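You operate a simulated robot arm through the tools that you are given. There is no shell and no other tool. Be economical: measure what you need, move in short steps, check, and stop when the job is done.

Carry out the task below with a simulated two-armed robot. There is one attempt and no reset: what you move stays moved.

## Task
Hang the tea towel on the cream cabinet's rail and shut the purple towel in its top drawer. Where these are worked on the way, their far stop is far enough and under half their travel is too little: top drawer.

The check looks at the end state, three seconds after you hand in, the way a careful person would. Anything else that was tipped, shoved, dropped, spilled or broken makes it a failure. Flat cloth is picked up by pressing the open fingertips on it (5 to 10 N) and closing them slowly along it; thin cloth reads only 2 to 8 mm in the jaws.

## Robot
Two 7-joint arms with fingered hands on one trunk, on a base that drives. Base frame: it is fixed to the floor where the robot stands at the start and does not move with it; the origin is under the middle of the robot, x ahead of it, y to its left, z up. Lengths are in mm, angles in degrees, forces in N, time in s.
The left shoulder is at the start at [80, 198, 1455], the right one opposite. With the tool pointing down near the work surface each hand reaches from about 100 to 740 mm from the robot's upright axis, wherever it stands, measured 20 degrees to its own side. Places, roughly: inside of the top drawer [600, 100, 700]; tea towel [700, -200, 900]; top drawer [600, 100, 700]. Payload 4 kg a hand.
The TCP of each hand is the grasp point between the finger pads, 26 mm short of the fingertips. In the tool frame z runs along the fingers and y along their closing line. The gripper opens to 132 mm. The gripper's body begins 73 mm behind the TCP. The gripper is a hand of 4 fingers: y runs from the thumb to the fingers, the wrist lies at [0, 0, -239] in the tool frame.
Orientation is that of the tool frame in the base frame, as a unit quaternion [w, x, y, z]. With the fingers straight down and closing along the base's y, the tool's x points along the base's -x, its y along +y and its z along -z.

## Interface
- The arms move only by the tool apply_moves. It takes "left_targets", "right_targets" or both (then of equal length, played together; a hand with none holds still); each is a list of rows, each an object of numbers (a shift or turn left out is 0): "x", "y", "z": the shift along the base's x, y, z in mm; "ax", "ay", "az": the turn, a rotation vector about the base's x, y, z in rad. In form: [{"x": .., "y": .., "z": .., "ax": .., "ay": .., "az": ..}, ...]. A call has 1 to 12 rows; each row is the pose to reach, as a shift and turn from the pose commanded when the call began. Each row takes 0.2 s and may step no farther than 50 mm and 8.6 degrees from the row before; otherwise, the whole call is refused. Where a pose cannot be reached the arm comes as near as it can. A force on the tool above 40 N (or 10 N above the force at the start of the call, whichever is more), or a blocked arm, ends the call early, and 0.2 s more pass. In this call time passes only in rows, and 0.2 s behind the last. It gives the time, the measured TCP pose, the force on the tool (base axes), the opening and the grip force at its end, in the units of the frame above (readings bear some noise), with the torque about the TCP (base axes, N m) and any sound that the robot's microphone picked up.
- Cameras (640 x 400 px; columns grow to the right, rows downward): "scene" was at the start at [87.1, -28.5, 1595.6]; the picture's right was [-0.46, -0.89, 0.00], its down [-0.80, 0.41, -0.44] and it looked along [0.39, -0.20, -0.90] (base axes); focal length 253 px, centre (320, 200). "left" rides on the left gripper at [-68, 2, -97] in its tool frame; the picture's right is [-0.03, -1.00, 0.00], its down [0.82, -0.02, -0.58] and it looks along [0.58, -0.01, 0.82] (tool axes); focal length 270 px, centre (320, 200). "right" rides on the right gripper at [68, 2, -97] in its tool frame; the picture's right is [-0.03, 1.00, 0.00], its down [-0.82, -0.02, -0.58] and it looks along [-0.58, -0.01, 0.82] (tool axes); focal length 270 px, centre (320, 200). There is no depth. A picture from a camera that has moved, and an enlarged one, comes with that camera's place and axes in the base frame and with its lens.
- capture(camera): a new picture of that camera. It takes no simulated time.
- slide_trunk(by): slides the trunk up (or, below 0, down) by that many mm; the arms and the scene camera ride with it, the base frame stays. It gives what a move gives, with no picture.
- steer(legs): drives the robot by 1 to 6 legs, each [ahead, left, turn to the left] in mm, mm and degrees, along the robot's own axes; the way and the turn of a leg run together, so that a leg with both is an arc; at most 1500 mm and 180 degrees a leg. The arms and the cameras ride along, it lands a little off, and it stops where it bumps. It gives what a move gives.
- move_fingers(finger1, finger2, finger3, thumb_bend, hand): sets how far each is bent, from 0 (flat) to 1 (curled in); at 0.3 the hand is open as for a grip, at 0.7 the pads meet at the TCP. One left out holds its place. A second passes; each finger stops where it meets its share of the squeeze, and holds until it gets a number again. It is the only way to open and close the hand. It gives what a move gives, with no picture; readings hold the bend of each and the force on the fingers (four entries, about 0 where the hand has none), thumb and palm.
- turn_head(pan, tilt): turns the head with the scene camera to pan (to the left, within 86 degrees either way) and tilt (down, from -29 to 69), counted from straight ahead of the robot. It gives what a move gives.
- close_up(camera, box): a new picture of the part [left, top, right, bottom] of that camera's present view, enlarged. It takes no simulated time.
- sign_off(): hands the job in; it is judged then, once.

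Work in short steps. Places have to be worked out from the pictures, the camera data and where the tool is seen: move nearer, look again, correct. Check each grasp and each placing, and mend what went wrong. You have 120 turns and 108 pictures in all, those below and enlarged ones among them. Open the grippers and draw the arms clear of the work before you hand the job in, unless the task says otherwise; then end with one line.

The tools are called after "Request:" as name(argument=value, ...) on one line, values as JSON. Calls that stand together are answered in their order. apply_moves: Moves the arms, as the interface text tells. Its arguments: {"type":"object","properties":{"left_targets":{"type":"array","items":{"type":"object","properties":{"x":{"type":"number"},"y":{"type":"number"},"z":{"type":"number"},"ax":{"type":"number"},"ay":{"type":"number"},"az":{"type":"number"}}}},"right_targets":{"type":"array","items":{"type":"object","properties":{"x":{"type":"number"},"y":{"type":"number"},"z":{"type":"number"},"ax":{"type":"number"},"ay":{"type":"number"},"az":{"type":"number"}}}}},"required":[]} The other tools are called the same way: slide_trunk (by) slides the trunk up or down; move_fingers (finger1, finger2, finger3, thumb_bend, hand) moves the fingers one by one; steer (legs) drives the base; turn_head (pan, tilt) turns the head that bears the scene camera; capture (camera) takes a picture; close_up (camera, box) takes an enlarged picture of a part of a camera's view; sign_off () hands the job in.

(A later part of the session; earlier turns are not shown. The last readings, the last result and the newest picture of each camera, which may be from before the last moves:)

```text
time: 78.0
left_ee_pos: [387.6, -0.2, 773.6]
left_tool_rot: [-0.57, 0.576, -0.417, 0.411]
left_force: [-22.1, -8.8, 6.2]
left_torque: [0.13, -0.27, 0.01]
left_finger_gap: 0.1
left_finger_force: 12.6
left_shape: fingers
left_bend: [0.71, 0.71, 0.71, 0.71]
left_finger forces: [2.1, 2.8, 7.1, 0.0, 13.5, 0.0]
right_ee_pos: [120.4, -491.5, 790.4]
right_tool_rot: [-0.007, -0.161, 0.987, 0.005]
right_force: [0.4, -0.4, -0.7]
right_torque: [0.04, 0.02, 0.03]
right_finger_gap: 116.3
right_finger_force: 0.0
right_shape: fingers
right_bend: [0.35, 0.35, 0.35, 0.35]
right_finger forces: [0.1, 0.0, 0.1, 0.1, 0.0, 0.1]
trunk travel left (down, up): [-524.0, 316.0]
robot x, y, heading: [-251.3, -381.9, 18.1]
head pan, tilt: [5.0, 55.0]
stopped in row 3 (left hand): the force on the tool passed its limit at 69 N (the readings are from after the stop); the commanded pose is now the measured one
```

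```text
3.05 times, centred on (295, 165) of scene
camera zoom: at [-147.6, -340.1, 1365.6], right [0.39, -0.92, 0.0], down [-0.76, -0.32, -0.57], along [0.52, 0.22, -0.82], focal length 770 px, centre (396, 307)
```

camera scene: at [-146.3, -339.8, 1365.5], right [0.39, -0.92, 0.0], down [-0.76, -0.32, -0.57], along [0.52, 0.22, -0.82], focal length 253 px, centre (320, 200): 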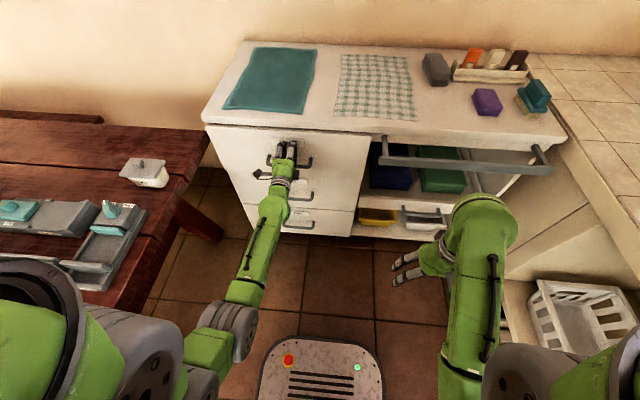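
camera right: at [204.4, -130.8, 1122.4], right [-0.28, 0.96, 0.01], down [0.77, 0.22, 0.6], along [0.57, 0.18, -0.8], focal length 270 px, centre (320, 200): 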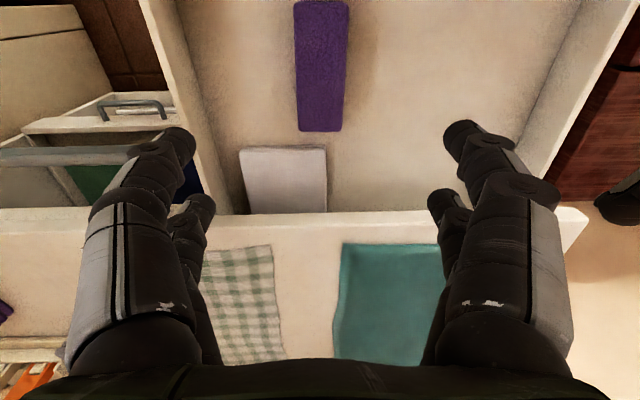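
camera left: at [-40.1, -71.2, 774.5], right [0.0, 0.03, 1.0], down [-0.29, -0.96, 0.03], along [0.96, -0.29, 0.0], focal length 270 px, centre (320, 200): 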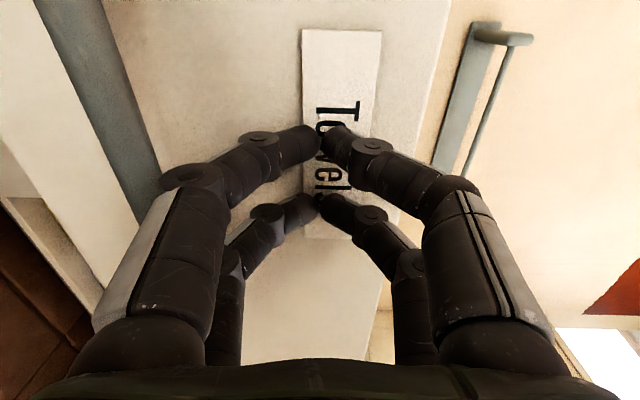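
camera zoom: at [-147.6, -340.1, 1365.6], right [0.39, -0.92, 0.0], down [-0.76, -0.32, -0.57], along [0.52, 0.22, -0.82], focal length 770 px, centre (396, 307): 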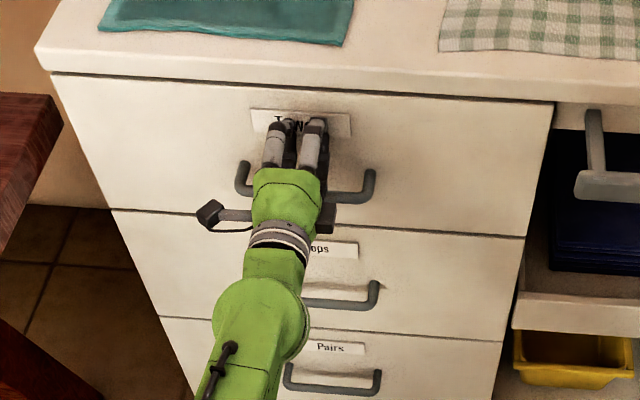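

The drawer is shut against its stop. Next is the tea towel: I back away, raise the trunk, and turn the left hand back to pointing down.

Request:
steer(legs=[[-200, 0, 0]])

Request:
slide_trunk(by=280)

Request:
apply_moves(left_targets=[{"ax": 0.1357, "ay": 0.0444}, {"ax": 0.2715, "ay": 0.0887}, {"ax": 0.4072, "ay": 0.1331}, {"ax": 0.5429, "ay": 0.1775}, {"ax": 0.6786, "ay": 0.2218}, {"ax": 0.8144, "ay": 0.2662}, {"ax": 0.9501, "ay": 0.3106}, {"ax": 1.0858, "ay": 0.3549}, {"ax": 1.2216, "ay": 0.3993}, {"ax": 1.3573, "ay": 0.4437}, {"ax": 1.493, "ay": 0.488}])

Request:
apply_moves(left_targets=[{"ax": -0.0444, "ay": 0.1357}, {"ax": -0.0887, "ay": 0.2715}, {"ax": -0.1331, "ay": 0.4072}, {"ax": -0.1775, "ay": 0.5429}, {"ax": -0.2218, "ay": 0.6786}, {"ax": -0.2662, "ay": 0.8144}, {"ax": -0.3106, "ay": 0.9501}, {"ax": -0.3549, "ay": 1.0858}, {"ax": -0.3993, "ay": 1.2216}, {"ax": -0.4437, "ay": 1.3573}, {"ax": -0.488, "ay": 1.493}])

Request:
turn_head(pan=0, tilt=50)

Request:
capture(camera="scene")

```text
time: 79.6
left_ee_pos: [197.9, -62.1, 773.7]
left_tool_rot: [-0.569, 0.577, -0.417, 0.411]
left_force: [0.6, 0.1, 0.4]
left_torque: [0.02, -0.02, -0.03]
left_finger_gap: 0.7
left_finger_force: 0.0
left_shape: fingers
left_bend: [0.7, 0.7, 0.7, 0.7]
left_finger forces: [0.0, 0.0, 0.1, 0.1, 0.1, 0.0]
right_ee_pos: [-69.1, -552.6, 789.0]
right_tool_rot: [-0.008, -0.161, 0.987, 0.003]
right_force: [-0.4, 0.9, -0.6]
right_torque: [0.0, 0.01, 0.01]
right_finger_gap: 116.1
right_finger_force: 0.0
right_shape: fingers
right_bend: [0.35, 0.35, 0.35, 0.35]
right_finger forces: [0.0, 0.0, 0.1, 0.1, 0.1, 0.0]
trunk travel left (down, up): [-524.0, 316.0]
robot x, y, heading: [-436.1, -442.9, 18.2]
head pan, tilt: [5.0, 55.0]
```

```text
time: 82.5
left_ee_pos: [194.2, -64.8, 1056.7]
left_tool_rot: [-0.571, 0.575, -0.417, 0.411]
left_force: [0.3, 0.6, -0.4]
left_torque: [-0.05, 0.02, 0.03]
left_finger_gap: 0.9
left_finger_force: 0.1
left_shape: fingers
left_bend: [0.7, 0.7, 0.7, 0.7]
left_finger forces: [0.0, 0.1, 0.0, 0.0, 0.0, 0.0]
right_ee_pos: [-72.0, -554.5, 1069.2]
right_tool_rot: [-0.005, -0.161, 0.987, 0.005]
right_force: [0.3, -0.9, -0.3]
right_torque: [-0.01, 0.02, -0.03]
right_finger_gap: 116.1
right_finger_force: 0.0
right_shape: fingers
right_bend: [0.35, 0.35, 0.35, 0.35]
right_finger forces: [0.0, 0.1, 0.0, 0.0, 0.0, 0.1]
trunk travel left (down, up): [-804.0, 36.0]
robot x, y, heading: [-436.3, -444.5, 18.1]
head pan, tilt: [5.0, 55.0]
```

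```text
time: 84.9
left_ee_pos: [194.7, -64.7, 1056.3]
left_tool_rot: [0.699, -0.112, 0.697, 0.116]
left_force: [0.4, -0.4, 0.6]
left_torque: [-0.01, -0.02, -0.01]
left_finger_gap: 0.8
left_finger_force: 0.0
left_shape: fingers
left_bend: [0.7, 0.7, 0.7, 0.7]
left_finger forces: [0.1, 0.0, 0.1, 0.0, 0.1, 0.1]
right_ee_pos: [-72.4, -554.8, 1068.7]
right_tool_rot: [-0.005, -0.16, 0.987, 0.005]
right_force: [0.6, -0.3, -0.1]
right_torque: [-0.03, 0.01, 0.01]
right_finger_gap: 116.2
right_finger_force: 0.1
right_shape: fingers
right_bend: [0.35, 0.35, 0.35, 0.35]
right_finger forces: [0.1, 0.0, 0.0, 0.0, 0.1, 0.1]
trunk travel left (down, up): [-804.0, 36.0]
robot x, y, heading: [-436.2, -441.1, 18.3]
head pan, tilt: [5.0, 55.0]
```

```text
time: 87.3
left_ee_pos: [195.4, -63.4, 1054.8]
left_tool_rot: [0.01, -0.155, 0.988, 0.006]
left_force: [-0.2, 0.2, 0.1]
left_torque: [0.01, 0.05, 0.01]
left_finger_gap: 1.1
left_finger_force: 0.1
left_shape: fingers
left_bend: [0.7, 0.7, 0.7, 0.7]
left_finger forces: [0.1, 0.0, 0.0, 0.1, 0.0, 0.0]
left hand out of reach, approached as far as the arm can: row 3
right_ee_pos: [-70.1, -553.9, 1068.6]
right_tool_rot: [-0.005, -0.161, 0.987, 0.005]
right_force: [-0.5, -0.2, 0.0]
right_torque: [0.01, 0.0, 0.02]
right_finger_gap: 116.3
right_finger_force: 0.0
right_shape: fingers
right_bend: [0.35, 0.35, 0.35, 0.35]
right_finger forces: [0.1, 0.0, 0.1, 0.0, 0.0, 0.1]
trunk travel left (down, up): [-804.0, 36.0]
robot x, y, heading: [-441.6, -447.2, 18.1]
head pan, tilt: [5.0, 55.0]
```

```text
time: 87.9
left_ee_pos: [197.3, -62.7, 1057.3]
left_tool_rot: [0.014, -0.156, 0.988, 0.007]
left_force: [0.2, -0.5, -0.1]
left_torque: [-0.01, 0.0, 0.0]
left_finger_gap: 1.2
left_finger_force: 0.0
left_shape: fingers
left_bend: [0.7, 0.7, 0.7, 0.7]
left_finger forces: [0.0, 0.0, 0.0, 0.0, 0.0, 0.0]
right_ee_pos: [-71.7, -554.9, 1068.4]
right_tool_rot: [-0.005, -0.161, 0.987, 0.006]
right_force: [-0.7, 0.2, 0.0]
right_torque: [-0.02, -0.03, -0.01]
right_finger_gap: 116.4
right_finger_force: 0.0
right_shape: fingers
right_bend: [0.35, 0.35, 0.35, 0.35]
right_finger forces: [0.0, 0.0, 0.0, 0.0, 0.0, 0.0]
trunk travel left (down, up): [-804.0, 36.0]
robot x, y, heading: [-439.8, -445.2, 17.6]
head pan, tilt: [0.0, 50.0]
```

```text
59 pictures are left
camera scene: at [-334.6, -409.7, 1651.6], right [0.31, -0.95, 0.0], down [-0.73, -0.24, -0.64], along [0.61, 0.2, -0.77], focal length 253 px, centre (320, 200)
```

scene: 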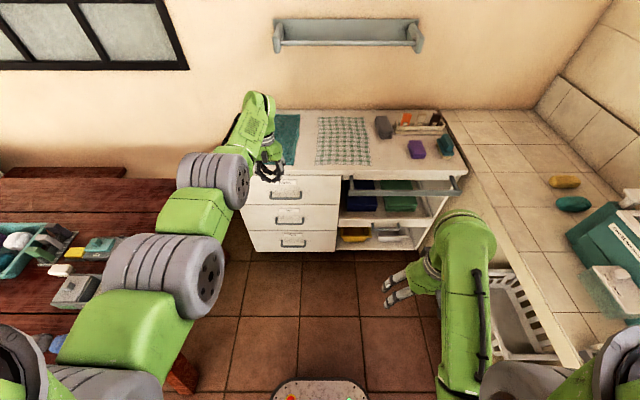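

I bring both hands to mirrored places ahead of the robot, then drive to stand before the tea towel.

Request:
apply_moves(left_targets=[{"x": -20, "y": -20, "ax": -0.003, "ay": 0.004}, {"x": -41, "y": -40, "ax": -0.006, "ay": 0.008}, {"x": -62, "y": -60, "ax": -0.009, "ay": 0.012}, {"x": -82, "y": -80, "ax": -0.012, "ay": 0.016}, {"x": -102, "y": -100, "ax": -0.015, "ay": 0.02}, {"x": -123, "y": -119, "ax": -0.018, "ay": 0.025}], right_targets=[{"x": 34, "y": 34}, {"x": 67, "y": 67}, {"x": 101, "y": 101}, {"x": 135, "y": 135}, {"x": 168, "y": 168}, {"x": 202, "y": 202}])

Request:
steer(legs=[[0, -104, 0.4], [426, 0, 0]])

Request:
capture(camera="right")

Request:
capture(camera="scene")

```text
time: 89.3
left_ee_pos: [72.5, -183.9, 1056.9]
left_tool_rot: [-0.013, -0.156, 0.988, -0.003]
left_force: [-0.3, 0.4, -0.2]
left_torque: [0.01, 0.0, 0.01]
left_finger_gap: 0.7
left_finger_force: 0.1
left_shape: fingers
left_bend: [0.7, 0.7, 0.7, 0.7]
left_finger forces: [0.0, 0.1, 0.0, 0.1, 0.1, 0.0]
right_ee_pos: [130.0, -349.8, 1070.4]
right_tool_rot: [-0.005, -0.159, 0.987, 0.005]
right_force: [0.6, -0.2, 0.0]
right_torque: [0.01, 0.02, -0.01]
right_finger_gap: 116.4
right_finger_force: 0.1
right_shape: fingers
right_bend: [0.35, 0.35, 0.35, 0.35]
right_finger forces: [0.0, 0.0, 0.0, 0.0, 0.1, 0.1]
right hand out of reach, approached as far as the arm can: row 1, 2
trunk travel left (down, up): [-804.0, 36.0]
robot x, y, heading: [-442.5, -442.6, 18.3]
head pan, tilt: [0.0, 50.0]
```

```text
time: 92.7
left_ee_pos: [507.2, -146.0, 1058.8]
left_tool_rot: [-0.012, -0.158, 0.987, -0.002]
left_force: [-0.4, -0.9, -0.1]
left_torque: [0.01, -0.02, 0.04]
left_finger_gap: 0.7
left_finger_force: 0.0
left_shape: fingers
left_bend: [0.7, 0.7, 0.7, 0.7]
left_finger forces: [0.1, 0.0, 0.0, 0.1, 0.1, 0.0]
right_ee_pos: [566.4, -312.7, 1072.2]
right_tool_rot: [-0.004, -0.162, 0.987, 0.005]
right_force: [0.0, -1.1, 0.3]
right_torque: [0.03, -0.02, 0.02]
right_finger_gap: 116.4
right_finger_force: 0.0
right_shape: fingers
right_bend: [0.35, 0.35, 0.35, 0.35]
right_finger forces: [0.1, 0.1, 0.0, 0.0, 0.0, 0.1]
trunk travel left (down, up): [-804.0, 36.0]
robot x, y, heading: [1.0, -407.8, 18.1]
head pan, tilt: [0.0, 50.0]
```

```text
58 pictures are left
camera right: at [502.9, -333.5, 1170.1], right [-0.3, 0.96, 0.01], down [0.79, 0.24, 0.57], along [0.54, 0.18, -0.82], focal length 270 px, centre (320, 200)
```

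right: 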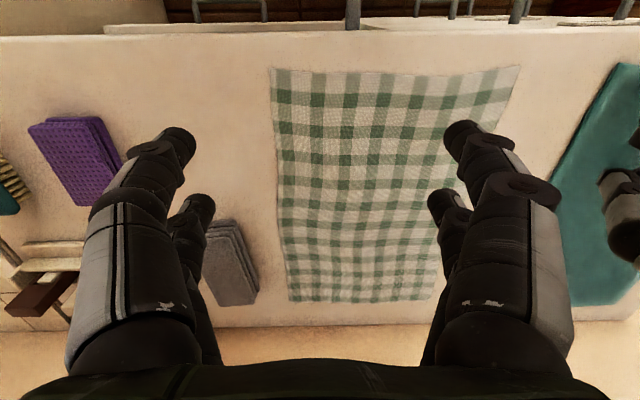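

```text
57 pictures are left
camera scene: at [101.2, -373.2, 1652.0], right [0.31, -0.95, 0.0], down [-0.73, -0.24, -0.64], along [0.61, 0.2, -0.76], focal length 253 px, centre (320, 200)
```

scene: 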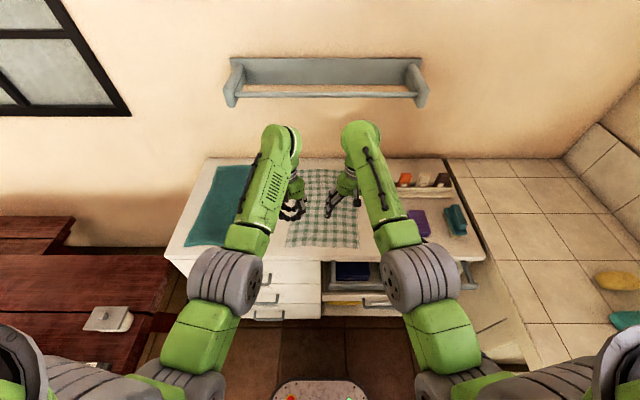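

The towel's front edge is at u≈421, from v -522 to -260. I half-close both hands and bring them over two points near the front corners, just above the cloth.

Request:
move_fingers(hand="right", finger1=0.53, finger2=0.53, finger3=0.53, thumb_bend=0.53)

Request:
move_fingers(hand="left", finger1=0.53, finger2=0.53, finger3=0.53, thumb_bend=0.53)

Request:
apply_moves(left_targets=[{"x": 10, "z": -40}, {"x": 19, "z": -80}, {"x": 19, "z": -120}, {"x": 19, "z": -154}], right_targets=[{"x": 8, "y": -1, "z": -42}, {"x": 15, "y": -2, "z": -84}, {"x": 15, "y": -2, "z": -126}, {"x": 15, "y": -2, "z": -167}])

Request:
capture(camera="right")

Request:
capture(camera="left")

```text
time: 93.7
left_ee_pos: [510.4, -144.9, 1058.0]
left_tool_rot: [-0.014, -0.157, 0.987, -0.003]
left_force: [-0.5, -0.4, 0.1]
left_torque: [-0.01, 0.02, -0.01]
left_finger_gap: 0.8
left_finger_force: 0.2
left_shape: fingers
left_bend: [0.7, 0.7, 0.7, 0.7]
left_finger forces: [0.0, 0.1, 0.1, 0.0, 0.0, 0.1]
right_ee_pos: [570.9, -311.9, 1071.6]
right_tool_rot: [-0.005, -0.162, 0.987, 0.006]
right_force: [-0.5, 0.0, -0.8]
right_torque: [0.0, -0.02, -0.01]
right_finger_gap: 55.9
right_finger_force: 0.1
right_shape: fingers
right_bend: [0.53, 0.53, 0.53, 0.53]
right_finger forces: [0.0, 0.0, 0.0, 0.0, 0.1, 0.0]
trunk travel left (down, up): [-804.0, 36.0]
robot x, y, heading: [-0.6, -404.8, 18.5]
head pan, tilt: [0.0, 50.0]
```

```text
time: 94.7
left_ee_pos: [510.0, -144.8, 1057.6]
left_tool_rot: [-0.012, -0.158, 0.987, -0.003]
left_force: [0.0, 0.0, -0.5]
left_torque: [0.02, 0.02, -0.03]
left_finger_gap: 55.3
left_finger_force: 0.0
left_shape: fingers
left_bend: [0.53, 0.53, 0.53, 0.53]
left_finger forces: [0.1, 0.0, 0.2, 0.0, 0.1, 0.0]
right_ee_pos: [568.6, -311.7, 1068.9]
right_tool_rot: [-0.006, -0.163, 0.987, 0.005]
right_force: [1.5, -0.2, 0.5]
right_torque: [0.01, -0.01, 0.01]
right_finger_gap: 56.1
right_finger_force: 0.0
right_shape: fingers
right_bend: [0.53, 0.53, 0.53, 0.53]
right_finger forces: [0.0, 0.0, 0.0, 0.0, 0.0, 0.1]
trunk travel left (down, up): [-804.0, 36.0]
robot x, y, heading: [-1.1, -406.1, 18.2]
head pan, tilt: [0.0, 50.0]
```

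```text
time: 95.7
left_ee_pos: [528.5, -143.6, 903.1]
left_tool_rot: [-0.011, -0.157, 0.987, -0.003]
left_force: [-0.5, -0.7, 0.0]
left_torque: [0.01, 0.02, -0.02]
left_finger_gap: 55.3
left_finger_force: 0.1
left_shape: fingers
left_bend: [0.53, 0.53, 0.53, 0.53]
left_finger forces: [0.1, 0.0, 0.1, 0.1, 0.0, 0.1]
right_ee_pos: [583.5, -314.5, 902.8]
right_tool_rot: [-0.005, -0.163, 0.987, 0.005]
right_force: [0.4, 0.0, -0.1]
right_torque: [0.01, 0.04, 0.01]
right_finger_gap: 56.2
right_finger_force: 0.1
right_shape: fingers
right_bend: [0.53, 0.53, 0.53, 0.53]
right_finger forces: [0.1, 0.0, 0.0, 0.0, 0.0, 0.0]
trunk travel left (down, up): [-804.0, 36.0]
robot x, y, heading: [5.2, -405.1, 18.3]
head pan, tilt: [0.0, 50.0]
```

```text
56 pictures are left
camera right: at [520.6, -334.8, 1001.3], right [-0.3, 0.96, 0.01], down [0.79, 0.24, 0.57], along [0.54, 0.18, -0.82], focal length 270 px, centre (320, 200)
```

right: 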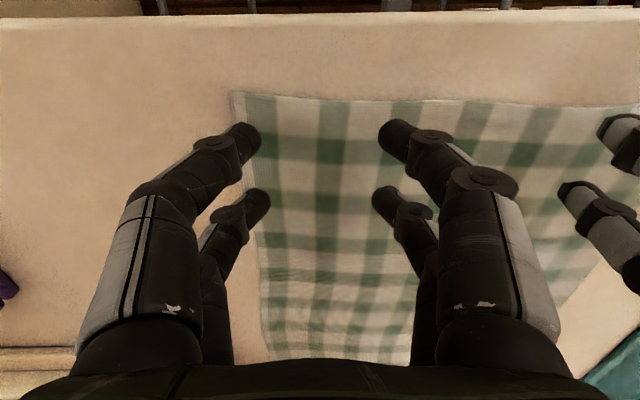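

```text
55 pictures are left
camera left: at [595.5, -121.7, 997.8], right [0.33, -0.94, 0.0], down [-0.76, -0.27, 0.6], along [-0.56, -0.2, -0.8], focal length 270 px, centre (320, 200)
```

left: 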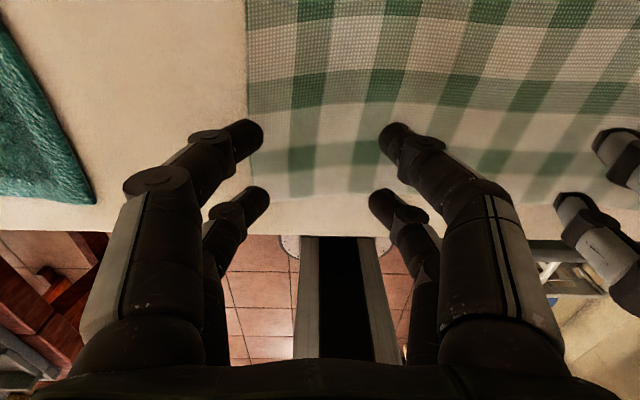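

Both hands are over the cloth just inside its edges. I shift each 8 mm inward and press down gently.

Request:
apply_moves(left_targets=[{"x": 2, "y": -8, "z": -4}, {"x": 2, "y": -8, "z": -8}, {"x": 2, "y": -8, "z": -10}], right_targets=[{"x": -2, "y": 8, "z": -4}, {"x": -2, "y": 8, "z": -8}, {"x": -2, "y": 8, "z": -10}])

```text
time: 96.5
left_ee_pos: [530.0, -152.8, 893.8]
left_tool_rot: [-0.012, -0.157, 0.988, -0.002]
left_force: [-0.7, -0.6, 1.3]
left_torque: [0.05, -0.04, 0.0]
left_finger_gap: 55.6
left_finger_force: 0.0
left_shape: fingers
left_bend: [0.53, 0.53, 0.53, 0.53]
left_finger forces: [0.0, 0.1, 0.1, 0.2, 0.0, 0.1]
right_ee_pos: [582.2, -306.8, 894.2]
right_tool_rot: [-0.004, -0.163, 0.987, 0.005]
right_force: [0.4, -0.3, 0.9]
right_torque: [0.0, -0.07, 0.0]
right_finger_gap: 56.3
right_finger_force: 0.0
right_shape: fingers
right_bend: [0.53, 0.53, 0.53, 0.53]
right_finger forces: [0.1, 0.1, 0.0, 0.0, 0.1, 0.1]
trunk travel left (down, up): [-804.0, 36.0]
robot x, y, heading: [-1.7, -406.0, 18.1]
head pan, tilt: [0.0, 50.0]
```

No real contact yet; 3 mm more.

Request:
apply_moves(left_targets=[{"z": -2}, {"z": -3}], right_targets=[{"z": -2}, {"z": -3}])

```text
time: 97.1
left_ee_pos: [530.7, -153.0, 893.6]
left_tool_rot: [-0.01, -0.158, 0.987, -0.002]
left_force: [1.5, 1.9, 9.3]
left_torque: [0.39, -0.12, -0.04]
left_finger_gap: 55.5
left_finger_force: 0.0
left_shape: fingers
left_bend: [0.54, 0.53, 0.53, 0.53]
left_finger forces: [0.1, 0.0, 0.1, 0.0, 0.1, 0.0]
right_ee_pos: [580.8, -306.8, 894.0]
right_tool_rot: [-0.003, -0.163, 0.987, 0.006]
right_force: [0.7, 0.1, 12.8]
right_torque: [-0.51, -0.2, 0.0]
right_finger_gap: 56.5
right_finger_force: 0.0
right_shape: fingers
right_bend: [0.53, 0.53, 0.54, 0.53]
right_finger forces: [0.0, 0.0, 0.1, 0.1, 0.0, 0.0]
trunk travel left (down, up): [-804.0, 36.0]
robot x, y, heading: [1.3, -409.6, 18.2]
head pan, tilt: [0.0, 50.0]
```

Pressed with about 9 and 13 N. I close slowly in stages, watching the force.

Request:
move_fingers(hand="left", finger1=0.58, finger2=0.58, finger3=0.58, thumb_bend=0.58)

Request:
move_fingers(hand="right", finger1=0.58, finger2=0.58, finger3=0.58, thumb_bend=0.58)

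Request:
capture(camera="left")

```text
time: 98.1
left_ee_pos: [526.8, -152.8, 893.2]
left_tool_rot: [-0.01, -0.157, 0.987, -0.002]
left_force: [2.4, 1.8, 14.6]
left_torque: [0.51, -0.14, -0.02]
left_finger_gap: 46.5
left_finger_force: 0.0
left_shape: fingers
left_bend: [0.58, 0.57, 0.57, 0.57]
left_finger forces: [0.0, 0.0, 0.1, 0.0, 0.0, 0.0]
right_ee_pos: [580.6, -306.1, 892.7]
right_tool_rot: [-0.002, -0.163, 0.987, 0.006]
right_force: [4.7, 1.0, 20.7]
right_torque: [-0.69, -0.39, 0.15]
right_finger_gap: 56.5
right_finger_force: 0.0
right_shape: fingers
right_bend: [0.53, 0.53, 0.54, 0.53]
right_finger forces: [0.0, 0.1, 0.0, 0.0, 0.0, 0.0]
trunk travel left (down, up): [-804.0, 36.0]
robot x, y, heading: [3.8, -404.6, 18.4]
head pan, tilt: [0.0, 50.0]
```

```text
time: 99.1
left_ee_pos: [526.8, -153.7, 893.1]
left_tool_rot: [-0.011, -0.157, 0.987, -0.003]
left_force: [1.1, 1.9, 14.5]
left_torque: [0.44, -0.16, -0.02]
left_finger_gap: 46.4
left_finger_force: 0.0
left_shape: fingers
left_bend: [0.58, 0.57, 0.57, 0.57]
left_finger forces: [0.0, 0.0, 0.0, 0.0, 0.0, 0.0]
right_ee_pos: [580.3, -306.5, 893.0]
right_tool_rot: [-0.003, -0.162, 0.987, 0.006]
right_force: [3.0, -1.7, 21.7]
right_torque: [-0.67, -0.38, 0.03]
right_finger_gap: 46.6
right_finger_force: 0.0
right_shape: fingers
right_bend: [0.56, 0.57, 0.57, 0.57]
right_finger forces: [0.0, 0.0, 0.0, 0.0, 0.1, 0.0]
trunk travel left (down, up): [-804.0, 36.0]
robot x, y, heading: [3.2, -403.2, 18.4]
head pan, tilt: [0.0, 50.0]
```

```text
54 pictures are left
camera left: at [594.8, -131.5, 988.4], right [0.33, -0.94, 0.0], down [-0.76, -0.27, 0.59], along [-0.56, -0.2, -0.8], focal length 270 px, centre (320, 200)
```

left: 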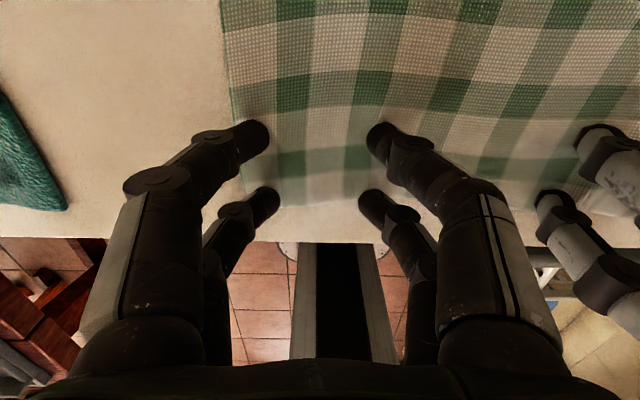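

The press is a bit strong; I ease up 1–2 mm and continue closing.

Request:
apply_moves(left_targets=[{"z": 1}], right_targets=[{"z": 2}])

Request:
move_fingers(hand="left", finger1=0.63, finger2=0.63, finger3=0.63, thumb_bend=0.63)

Request:
move_fingers(hand="right", finger1=0.63, finger2=0.63, finger3=0.63, thumb_bend=0.63)

Request:
capture(camera="left")

```text
time: 99.5
left_ee_pos: [527.6, -153.2, 893.7]
left_tool_rot: [-0.011, -0.157, 0.988, -0.003]
left_force: [-0.3, 1.9, 14.5]
left_torque: [0.43, -0.13, 0.02]
left_finger_gap: 46.3
left_finger_force: 0.0
left_shape: fingers
left_bend: [0.58, 0.57, 0.57, 0.57]
left_finger forces: [0.0, 0.0, 0.1, 0.0, 0.0, 0.1]
right_ee_pos: [579.6, -307.3, 893.5]
right_tool_rot: [-0.005, -0.162, 0.987, 0.005]
right_force: [2.4, -1.4, 12.4]
right_torque: [-0.37, -0.32, 0.0]
right_finger_gap: 43.7
right_finger_force: 0.0
right_shape: fingers
right_bend: [0.57, 0.57, 0.57, 0.57]
right_finger forces: [0.0, 0.0, 0.0, 0.0, 0.0, 0.0]
trunk travel left (down, up): [-804.0, 36.0]
robot x, y, heading: [0.4, -406.3, 18.2]
head pan, tilt: [0.0, 50.0]
```

```text
time: 100.5
left_ee_pos: [528.5, -153.5, 891.6]
left_tool_rot: [-0.012, -0.157, 0.987, -0.002]
left_force: [0.1, -0.6, 0.6]
left_torque: [-0.01, -0.01, -0.04]
left_finger_gap: 22.5
left_finger_force: 0.1
left_shape: fingers
left_bend: [0.63, 0.63, 0.63, 0.63]
left_finger forces: [0.0, 0.0, 0.1, 0.0, 0.0, 0.0]
right_ee_pos: [581.0, -306.3, 892.5]
right_tool_rot: [-0.004, -0.163, 0.987, 0.006]
right_force: [-1.6, -1.0, 10.6]
right_torque: [-0.28, -0.12, -0.09]
right_finger_gap: 43.3
right_finger_force: 0.1
right_shape: fingers
right_bend: [0.57, 0.57, 0.58, 0.57]
right_finger forces: [0.1, 0.0, 0.0, 0.0, 0.1, 0.1]
trunk travel left (down, up): [-804.0, 36.0]
robot x, y, heading: [-0.7, -403.1, 18.2]
head pan, tilt: [0.0, 50.0]
```

```text
time: 101.5
left_ee_pos: [530.1, -152.9, 892.3]
left_tool_rot: [-0.012, -0.157, 0.988, -0.003]
left_force: [-0.4, -0.4, 2.0]
left_torque: [0.04, -0.04, -0.02]
left_finger_gap: 22.3
left_finger_force: 0.1
left_shape: fingers
left_bend: [0.64, 0.63, 0.63, 0.63]
left_finger forces: [0.0, 0.0, 0.0, 0.1, 0.1, 0.1]
right_ee_pos: [580.8, -305.9, 893.1]
right_tool_rot: [-0.006, -0.163, 0.987, 0.005]
right_force: [-0.4, 0.0, -0.9]
right_torque: [0.0, -0.02, 0.0]
right_finger_gap: 23.5
right_finger_force: 0.0
right_shape: fingers
right_bend: [0.63, 0.63, 0.63, 0.63]
right_finger forces: [0.0, 0.0, 0.1, 0.0, 0.0, 0.0]
trunk travel left (down, up): [-804.0, 36.0]
robot x, y, heading: [4.7, -403.7, 18.3]
head pan, tilt: [0.0, 50.0]
```

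```text
53 pictures are left
camera left: at [597.6, -130.7, 986.7], right [0.33, -0.94, 0.0], down [-0.76, -0.27, 0.6], along [-0.56, -0.2, -0.8], focal length 270 px, centre (320, 200)
```

left: 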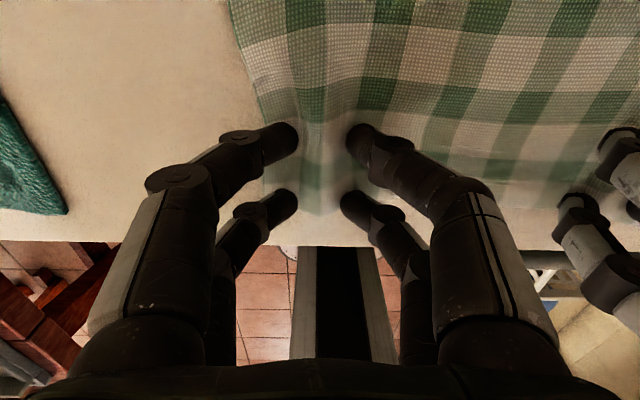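

The cloth is gathering, but contact faded as the fingers curl. I press down 3 mm again and close the rest.

Request:
apply_moves(left_targets=[{"z": -2}, {"z": -4}], right_targets=[{"z": -2}, {"z": -4}])

Request:
move_fingers(hand="left", finger1=0.67, finger2=0.67, finger3=0.67, thumb_bend=0.67)

Request:
move_fingers(hand="right", finger1=0.67, finger2=0.67, finger3=0.67, thumb_bend=0.67)

```text
time: 102.1
left_ee_pos: [531.8, -152.9, 891.7]
left_tool_rot: [-0.009, -0.157, 0.988, -0.003]
left_force: [0.2, 0.4, 15.8]
left_torque: [0.13, -0.17, -0.01]
left_finger_gap: 21.9
left_finger_force: 0.1
left_shape: fingers
left_bend: [0.65, 0.63, 0.63, 0.63]
left_finger forces: [0.0, 0.1, 0.0, 0.0, 0.0, 0.0]
right_ee_pos: [580.6, -306.5, 891.6]
right_tool_rot: [-0.003, -0.163, 0.987, 0.006]
right_force: [2.1, -0.6, 8.7]
right_torque: [-0.08, -0.03, -0.05]
right_finger_gap: 23.1
right_finger_force: 0.0
right_shape: fingers
right_bend: [0.63, 0.63, 0.63, 0.63]
right_finger forces: [0.0, 0.0, 0.0, 0.0, 0.0, 0.0]
trunk travel left (down, up): [-804.0, 36.0]
robot x, y, heading: [-2.0, -404.5, 18.3]
head pan, tilt: [0.0, 50.0]
```

```text
time: 103.1
left_ee_pos: [528.6, -154.0, 890.0]
left_tool_rot: [-0.01, -0.157, 0.988, -0.002]
left_force: [3.1, -3.1, 11.8]
left_torque: [-0.18, -0.33, -0.01]
left_finger_gap: 11.6
left_finger_force: 0.0
left_shape: fingers
left_bend: [0.68, 0.67, 0.66, 0.67]
left_finger forces: [0.0, 0.1, 0.0, 0.1, 0.0, 0.0]
right_ee_pos: [580.6, -305.6, 891.5]
right_tool_rot: [-0.003, -0.162, 0.987, 0.005]
right_force: [3.6, 1.8, 18.6]
right_torque: [0.0, -0.06, -0.01]
right_finger_gap: 23.1
right_finger_force: 0.0
right_shape: fingers
right_bend: [0.63, 0.63, 0.64, 0.63]
right_finger forces: [0.0, 0.1, 0.0, 0.1, 0.0, 0.1]
trunk travel left (down, up): [-804.0, 36.0]
robot x, y, heading: [-0.7, -402.4, 18.4]
head pan, tilt: [0.0, 50.0]
```

```text
time: 104.1
left_ee_pos: [529.0, -152.3, 889.8]
left_tool_rot: [-0.01, -0.157, 0.988, -0.003]
left_force: [3.9, -4.7, 15.0]
left_torque: [-0.27, -0.45, -0.05]
left_finger_gap: 12.0
left_finger_force: 0.1
left_shape: fingers
left_bend: [0.68, 0.67, 0.67, 0.67]
left_finger forces: [0.0, 0.0, 0.0, 0.0, 0.1, 0.0]
right_ee_pos: [578.9, -305.6, 890.3]
right_tool_rot: [-0.003, -0.163, 0.987, 0.006]
right_force: [-1.2, 6.7, 12.3]
right_torque: [0.45, 0.07, 0.01]
right_finger_gap: 14.5
right_finger_force: 0.0
right_shape: fingers
right_bend: [0.66, 0.66, 0.67, 0.67]
right_finger forces: [0.0, 0.0, 0.0, 0.1, 0.1, 0.0]
trunk travel left (down, up): [-804.0, 36.0]
robot x, y, heading: [1.5, -404.3, 18.2]
head pan, tilt: [0.0, 50.0]
```

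Contact is good (12–15 N) and the gap small. I close fully to pinch the fold.

Request:
move_fingers(hand="left", finger1=0.76, finger2=0.76, finger3=0.76, thumb_bend=0.76)

Request:
move_fingers(hand="right", finger1=0.76, finger2=0.76, finger3=0.76, thumb_bend=0.76)

Request:
capture(camera="left")

Request:
capture(camera="right")

```text
time: 105.1
left_ee_pos: [528.5, -153.0, 888.0]
left_tool_rot: [-0.012, -0.157, 0.988, -0.003]
left_force: [2.1, -5.5, -0.6]
left_torque: [-0.13, 0.0, -0.08]
left_finger_gap: 0.2
left_finger_force: 0.0
left_shape: fingers
left_bend: [0.74, 0.73, 0.73, 0.72]
left_finger forces: [0.1, 0.1, 0.0, 0.1, 0.0, 0.0]
right_ee_pos: [579.8, -305.8, 889.4]
right_tool_rot: [-0.004, -0.163, 0.987, 0.006]
right_force: [-5.1, 5.8, 16.1]
right_torque: [0.39, 0.18, 0.06]
right_finger_gap: 14.0
right_finger_force: 0.2
right_shape: fingers
right_bend: [0.67, 0.66, 0.67, 0.67]
right_finger forces: [0.0, 0.0, 0.0, 0.0, 0.0, 0.0]
trunk travel left (down, up): [-804.0, 36.0]
robot x, y, heading: [-2.1, -406.4, 18.6]
head pan, tilt: [0.0, 50.0]
```

```text
time: 106.1
left_ee_pos: [530.7, -153.8, 887.2]
left_tool_rot: [-0.012, -0.157, 0.987, -0.003]
left_force: [0.7, -0.7, 0.8]
left_torque: [0.0, 0.0, 0.04]
left_finger_gap: 0.3
left_finger_force: 0.1
left_shape: fingers
left_bend: [0.74, 0.74, 0.73, 0.72]
left_finger forces: [0.1, 0.0, 0.1, 0.0, 0.0, 0.0]
right_ee_pos: [581.6, -306.3, 887.7]
right_tool_rot: [-0.005, -0.162, 0.987, 0.006]
right_force: [1.3, -0.4, 0.5]
right_torque: [-0.01, 0.02, -0.01]
right_finger_gap: 0.0
right_finger_force: 0.0
right_shape: fingers
right_bend: [0.73, 0.73, 0.75, 0.73]
right_finger forces: [0.0, 0.0, 0.0, 0.0, 0.1, 0.0]
trunk travel left (down, up): [-804.0, 36.0]
robot x, y, heading: [2.0, -406.7, 18.4]
head pan, tilt: [0.0, 50.0]
```

```text
52 pictures are left
camera left: at [598.0, -130.6, 982.4], right [0.33, -0.94, 0.0], down [-0.76, -0.27, 0.6], along [-0.56, -0.2, -0.8], focal length 270 px, centre (320, 200)
```

left: 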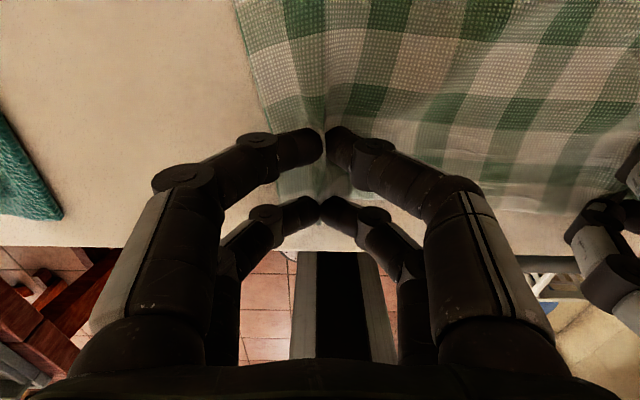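

```text
51 pictures are left
camera right: at [518.2, -326.8, 986.5], right [-0.3, 0.96, 0.01], down [0.79, 0.24, 0.57], along [0.54, 0.18, -0.82], focal length 270 px, centre (320, 200)
```

right: 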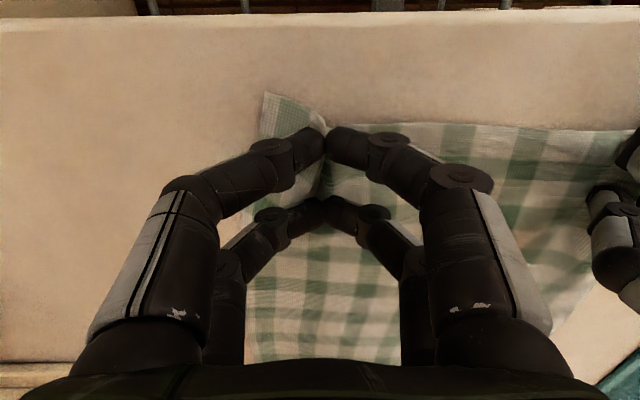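

The jaws read 0: the fold slipped out at the end as the curling tips rose. I reopen a bit, press lower, and close again with firmer contact.

Request:
move_fingers(hand="left", finger1=0.61, finger2=0.61, finger3=0.61, thumb_bend=0.61)

Request:
move_fingers(hand="right", finger1=0.61, finger2=0.61, finger3=0.61, thumb_bend=0.61)

Request:
apply_moves(left_targets=[{"z": -1}], right_targets=[{"z": -1}])

```text
time: 107.1
left_ee_pos: [531.1, -153.5, 891.2]
left_tool_rot: [-0.009, -0.157, 0.987, -0.003]
left_force: [5.7, 2.6, 25.4]
left_torque: [0.1, -0.37, 0.04]
left_finger_gap: 22.2
left_finger_force: 0.0
left_shape: fingers
left_bend: [0.65, 0.63, 0.63, 0.63]
left_finger forces: [0.0, 0.1, 0.0, 0.0, 0.0, 0.0]
right_ee_pos: [580.8, -306.1, 889.5]
right_tool_rot: [-0.004, -0.162, 0.987, 0.006]
right_force: [0.4, 0.5, -0.6]
right_torque: [0.0, 0.05, -0.01]
right_finger_gap: 0.1
right_finger_force: 0.0
right_shape: fingers
right_bend: [0.73, 0.73, 0.75, 0.73]
right_finger forces: [0.2, 0.1, 0.0, 0.1, 0.0, 0.0]
trunk travel left (down, up): [-804.0, 36.0]
robot x, y, heading: [5.9, -404.4, 18.3]
head pan, tilt: [0.0, 50.0]
```

```text
time: 108.1
left_ee_pos: [530.0, -154.1, 890.7]
left_tool_rot: [-0.01, -0.158, 0.987, -0.002]
left_force: [5.8, 1.6, 26.5]
left_torque: [0.03, -0.45, 0.01]
left_finger_gap: 22.1
left_finger_force: 0.3
left_shape: fingers
left_bend: [0.65, 0.63, 0.63, 0.62]
left_finger forces: [0.0, 0.0, 0.0, 0.0, 0.1, 0.1]
right_ee_pos: [580.7, -306.3, 891.0]
right_tool_rot: [-0.002, -0.163, 0.987, 0.006]
right_force: [2.5, 0.9, 13.5]
right_torque: [-0.03, -0.07, 0.03]
right_finger_gap: 22.5
right_finger_force: 0.1
right_shape: fingers
right_bend: [0.63, 0.62, 0.63, 0.62]
right_finger forces: [0.0, 0.0, 0.1, 0.0, 0.0, 0.0]
trunk travel left (down, up): [-804.0, 36.0]
robot x, y, heading: [2.4, -406.9, 18.3]
head pan, tilt: [0.0, 50.0]
```

```text
time: 108.5
left_ee_pos: [528.1, -154.7, 891.7]
left_tool_rot: [-0.008, -0.157, 0.987, -0.002]
left_force: [5.1, 1.7, 28.9]
left_torque: [0.09, -0.41, 0.0]
left_finger_gap: 22.0
left_finger_force: 0.5
left_shape: fingers
left_bend: [0.65, 0.63, 0.63, 0.62]
left_finger forces: [0.0, 0.0, 0.0, 0.0, 0.2, 0.0]
right_ee_pos: [579.5, -306.8, 891.3]
right_tool_rot: [-0.003, -0.162, 0.987, 0.006]
right_force: [3.9, 1.8, 17.9]
right_torque: [-0.04, -0.08, 0.05]
right_finger_gap: 22.3
right_finger_force: 0.1
right_shape: fingers
right_bend: [0.63, 0.62, 0.63, 0.62]
right_finger forces: [0.0, 0.1, 0.1, 0.0, 0.0, 0.0]
trunk travel left (down, up): [-804.0, 36.0]
robot x, y, heading: [-0.9, -408.6, 18.2]
head pan, tilt: [0.0, 50.0]
```

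Left presses with 29 N, right with 18 N. I close the left in one go and check the jaw reading.

Request:
move_fingers(hand="left", finger1=0.7, finger2=0.7, finger3=0.7, thumb_bend=0.7)

```text
time: 109.5
left_ee_pos: [527.2, -153.7, 887.8]
left_tool_rot: [-0.013, -0.158, 0.987, -0.002]
left_force: [-1.0, -0.8, 6.5]
left_torque: [-0.05, -0.02, -0.02]
left_finger_gap: 1.5
left_finger_force: 0.0
left_shape: fingers
left_bend: [0.7, 0.7, 0.7, 0.7]
left_finger forces: [0.1, 0.1, 0.0, 0.0, 0.1, 0.0]
right_ee_pos: [578.9, -307.1, 892.2]
right_tool_rot: [-0.002, -0.163, 0.987, 0.006]
right_force: [3.2, 0.5, 29.7]
right_torque: [-0.1, -0.12, 0.03]
right_finger_gap: 22.5
right_finger_force: 0.1
right_shape: fingers
right_bend: [0.64, 0.63, 0.64, 0.63]
right_finger forces: [0.0, 0.0, 0.0, 0.1, 0.0, 0.1]
trunk travel left (down, up): [-804.0, 36.0]
robot x, y, heading: [2.7, -405.7, 17.9]
head pan, tilt: [0.0, 50.0]
```

Request:
move_fingers(hand="left", finger1=0.78, finger2=0.78, finger3=0.78, thumb_bend=0.78)

Request:
close_up(camera="left", box=[220, 80, 460, 230])

```text
time: 110.5
left_ee_pos: [526.6, -154.6, 888.4]
left_tool_rot: [-0.009, -0.158, 0.987, -0.002]
left_force: [1.0, -0.2, -0.2]
left_torque: [0.01, -0.02, 0.0]
left_finger_gap: 0.3
left_finger_force: 0.1
left_shape: fingers
left_bend: [0.74, 0.75, 0.75, 0.73]
left_finger forces: [0.0, 0.0, 0.1, 0.0, 0.0, 0.0]
right_ee_pos: [579.6, -306.5, 891.0]
right_tool_rot: [-0.002, -0.163, 0.987, 0.006]
right_force: [0.9, -0.8, 33.8]
right_torque: [-0.21, -0.08, -0.01]
right_finger_gap: 22.5
right_finger_force: 0.1
right_shape: fingers
right_bend: [0.64, 0.63, 0.65, 0.62]
right_finger forces: [0.0, 0.1, 0.0, 0.0, 0.1, 0.0]
trunk travel left (down, up): [-804.0, 36.0]
robot x, y, heading: [-1.5, -405.6, 18.3]
head pan, tilt: [0.0, 50.0]
```

```text
2.67 times, centred on (340, 155) of left
camera zoom: at [594.8, -131.4, 984.0], right [0.33, -0.94, 0.0], down [-0.76, -0.27, 0.59], along [-0.56, -0.2, -0.8], focal length 721 px, centre (267, 320)
```

zoom: 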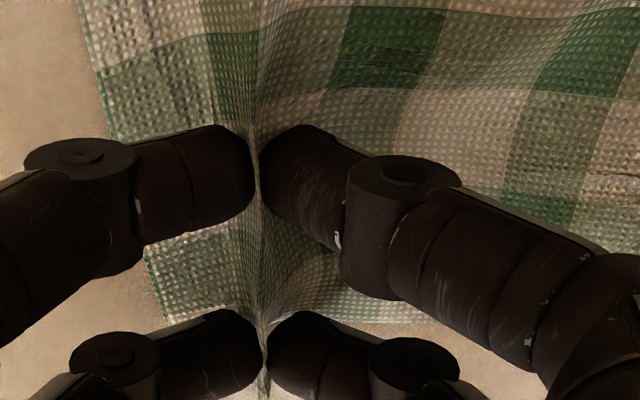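

The picture shows a fold standing between the left pads. I close the right hand too and test with a small lift.

Request:
move_fingers(hand="right", finger1=0.78, finger2=0.78, finger3=0.78, thumb_bend=0.78)

Request:
apply_moves(left_targets=[{"z": 10}, {"z": 20}, {"z": 35}], right_targets=[{"z": 10}, {"z": 20}, {"z": 35}])

Request:
capture(camera="left")

Request:
capture(camera="right")

```text
time: 111.5
left_ee_pos: [531.0, -152.9, 886.3]
left_tool_rot: [-0.012, -0.157, 0.987, -0.003]
left_force: [0.2, -3.0, 1.4]
left_torque: [-0.07, -0.06, -0.03]
left_finger_gap: 0.8
left_finger_force: 0.0
left_shape: fingers
left_bend: [0.74, 0.75, 0.75, 0.73]
left_finger forces: [0.1, 0.0, 0.0, 0.0, 0.1, 0.0]
right_ee_pos: [582.2, -306.2, 886.7]
right_tool_rot: [-0.006, -0.163, 0.987, 0.005]
right_force: [-1.7, 3.5, -0.2]
right_torque: [0.09, 0.05, 0.07]
right_finger_gap: 0.4
right_finger_force: 0.0
right_shape: fingers
right_bend: [0.75, 0.74, 0.76, 0.74]
right_finger forces: [0.1, 0.0, 0.1, 0.0, 0.0, 0.0]
trunk travel left (down, up): [-804.0, 36.0]
robot x, y, heading: [-2.2, -405.3, 18.4]
head pan, tilt: [0.0, 50.0]
```

```text
time: 112.3
left_ee_pos: [531.9, -154.1, 923.7]
left_tool_rot: [-0.012, -0.158, 0.987, -0.003]
left_force: [-0.5, 0.8, 0.0]
left_torque: [0.0, 0.0, -0.01]
left_finger_gap: 0.3
left_finger_force: 0.1
left_shape: fingers
left_bend: [0.74, 0.75, 0.75, 0.73]
left_finger forces: [0.1, 0.1, 0.0, 0.0, 0.1, 0.0]
right_ee_pos: [582.3, -307.0, 921.1]
right_tool_rot: [-0.006, -0.162, 0.987, 0.005]
right_force: [0.3, 0.6, -0.1]
right_torque: [0.03, 0.05, 0.01]
right_finger_gap: 0.1
right_finger_force: 0.1
right_shape: fingers
right_bend: [0.75, 0.75, 0.77, 0.74]
right_finger forces: [0.0, 0.0, 0.0, 0.0, 0.0, 0.1]
trunk travel left (down, up): [-804.0, 36.0]
robot x, y, heading: [-0.4, -405.9, 18.1]
head pan, tilt: [0.0, 50.0]
```

```text
49 pictures are left
camera left: at [598.5, -131.8, 1017.2], right [0.33, -0.94, 0.0], down [-0.76, -0.27, 0.6], along [-0.56, -0.2, -0.8], focal length 270 px, centre (320, 200)
```

left: 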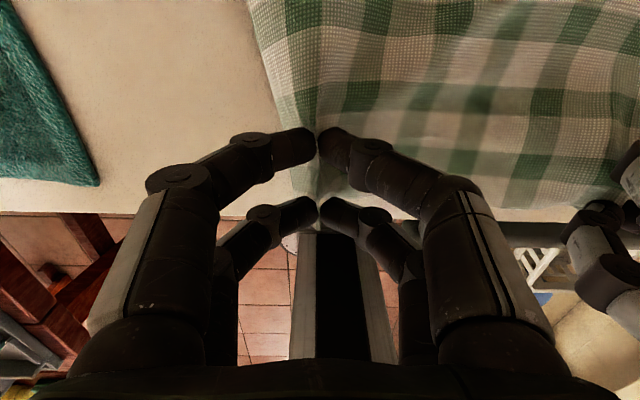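

```text
48 pictures are left
camera right: at [518.0, -326.7, 1020.7], right [-0.3, 0.96, 0.01], down [0.79, 0.24, 0.57], along [0.54, 0.18, -0.82], focal length 270 px, centre (320, 200)
```

right: 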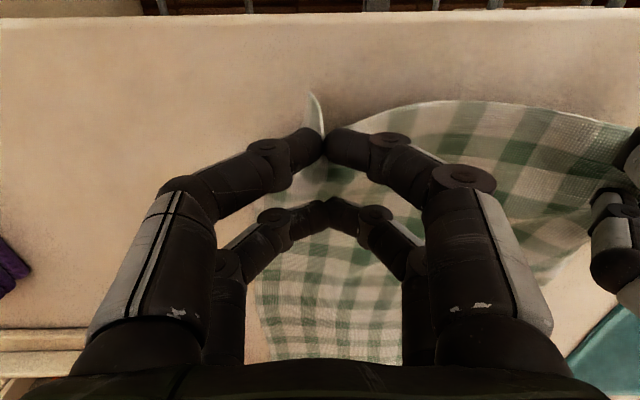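

The right view shows the corner lifting with the hand. I check from the head camera.

Request:
close_up(camera="scene", box=[240, 140, 420, 260])

```text
3.33 times, centred on (330, 200) of scene
camera zoom: at [103.8, -372.0, 1651.7], right [0.31, -0.95, 0.0], down [-0.73, -0.24, -0.64], along [0.61, 0.2, -0.77], focal length 842 px, centre (287, 200)
```

zoom: 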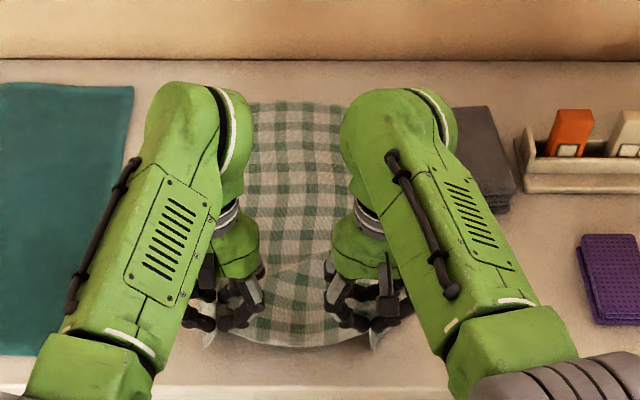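

Both corners appear held. I lift slowly and pull slightly toward me.

Request:
apply_moves(left_targets=[{"z": 20, "x": -4, "y": -1}, {"z": 40, "x": -8, "y": -2}, {"z": 60, "x": -12, "y": -4}, {"z": 80, "x": -16, "y": -5}, {"z": 100, "x": -20, "y": -6}, {"z": 120, "x": -24, "y": -8}], right_targets=[{"z": 20, "x": -4, "y": -1}, {"z": 40, "x": -8, "y": -2}, {"z": 60, "x": -12, "y": -4}, {"z": 80, "x": -16, "y": -5}, {"z": 100, "x": -20, "y": -6}, {"z": 120, "x": -24, "y": -8}])

Request:
capture(camera="right")

Request:
capture(camera="scene")

```text
time: 113.7
left_ee_pos: [506.7, -163.6, 1041.6]
left_tool_rot: [-0.013, -0.157, 0.987, -0.002]
left_force: [0.1, 0.1, -0.3]
left_torque: [0.02, 0.0, 0.01]
left_finger_gap: 0.2
left_finger_force: 0.0
left_shape: fingers
left_bend: [0.74, 0.75, 0.75, 0.73]
left_finger forces: [0.1, 0.0, 0.0, 0.1, 0.0, 0.0]
right_ee_pos: [557.9, -315.1, 1042.9]
right_tool_rot: [-0.005, -0.162, 0.987, 0.005]
right_force: [-0.6, 0.6, -0.8]
right_torque: [-0.01, -0.03, 0.0]
right_finger_gap: 0.3
right_finger_force: 0.0
right_shape: fingers
right_bend: [0.75, 0.75, 0.77, 0.74]
right_finger forces: [0.0, 0.1, 0.0, 0.0, 0.0, 0.0]
trunk travel left (down, up): [-804.0, 36.0]
robot x, y, heading: [-0.4, -406.9, 18.3]
head pan, tilt: [0.0, 50.0]
```

```text
46 pictures are left
camera right: at [493.7, -334.7, 1141.1], right [-0.3, 0.96, 0.01], down [0.79, 0.24, 0.57], along [0.54, 0.18, -0.82], focal length 270 px, centre (320, 200)
```

right: 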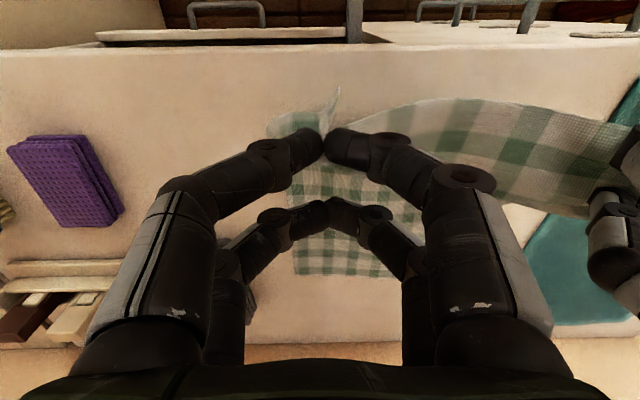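

```text
45 pictures are left
camera scene: at [103.3, -372.2, 1651.7], right [0.31, -0.95, 0.0], down [-0.73, -0.24, -0.64], along [0.61, 0.2, -0.77], focal length 253 px, centre (320, 200)
```

scene: 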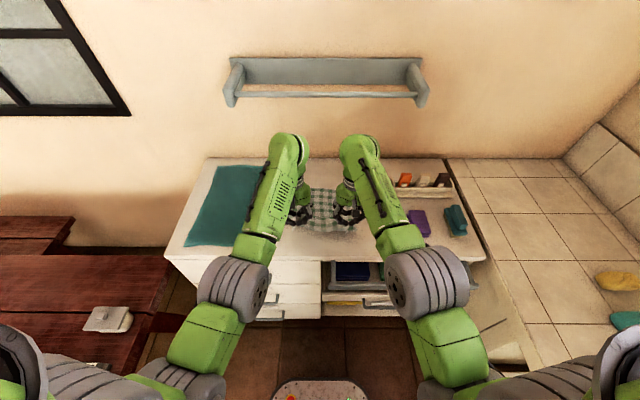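

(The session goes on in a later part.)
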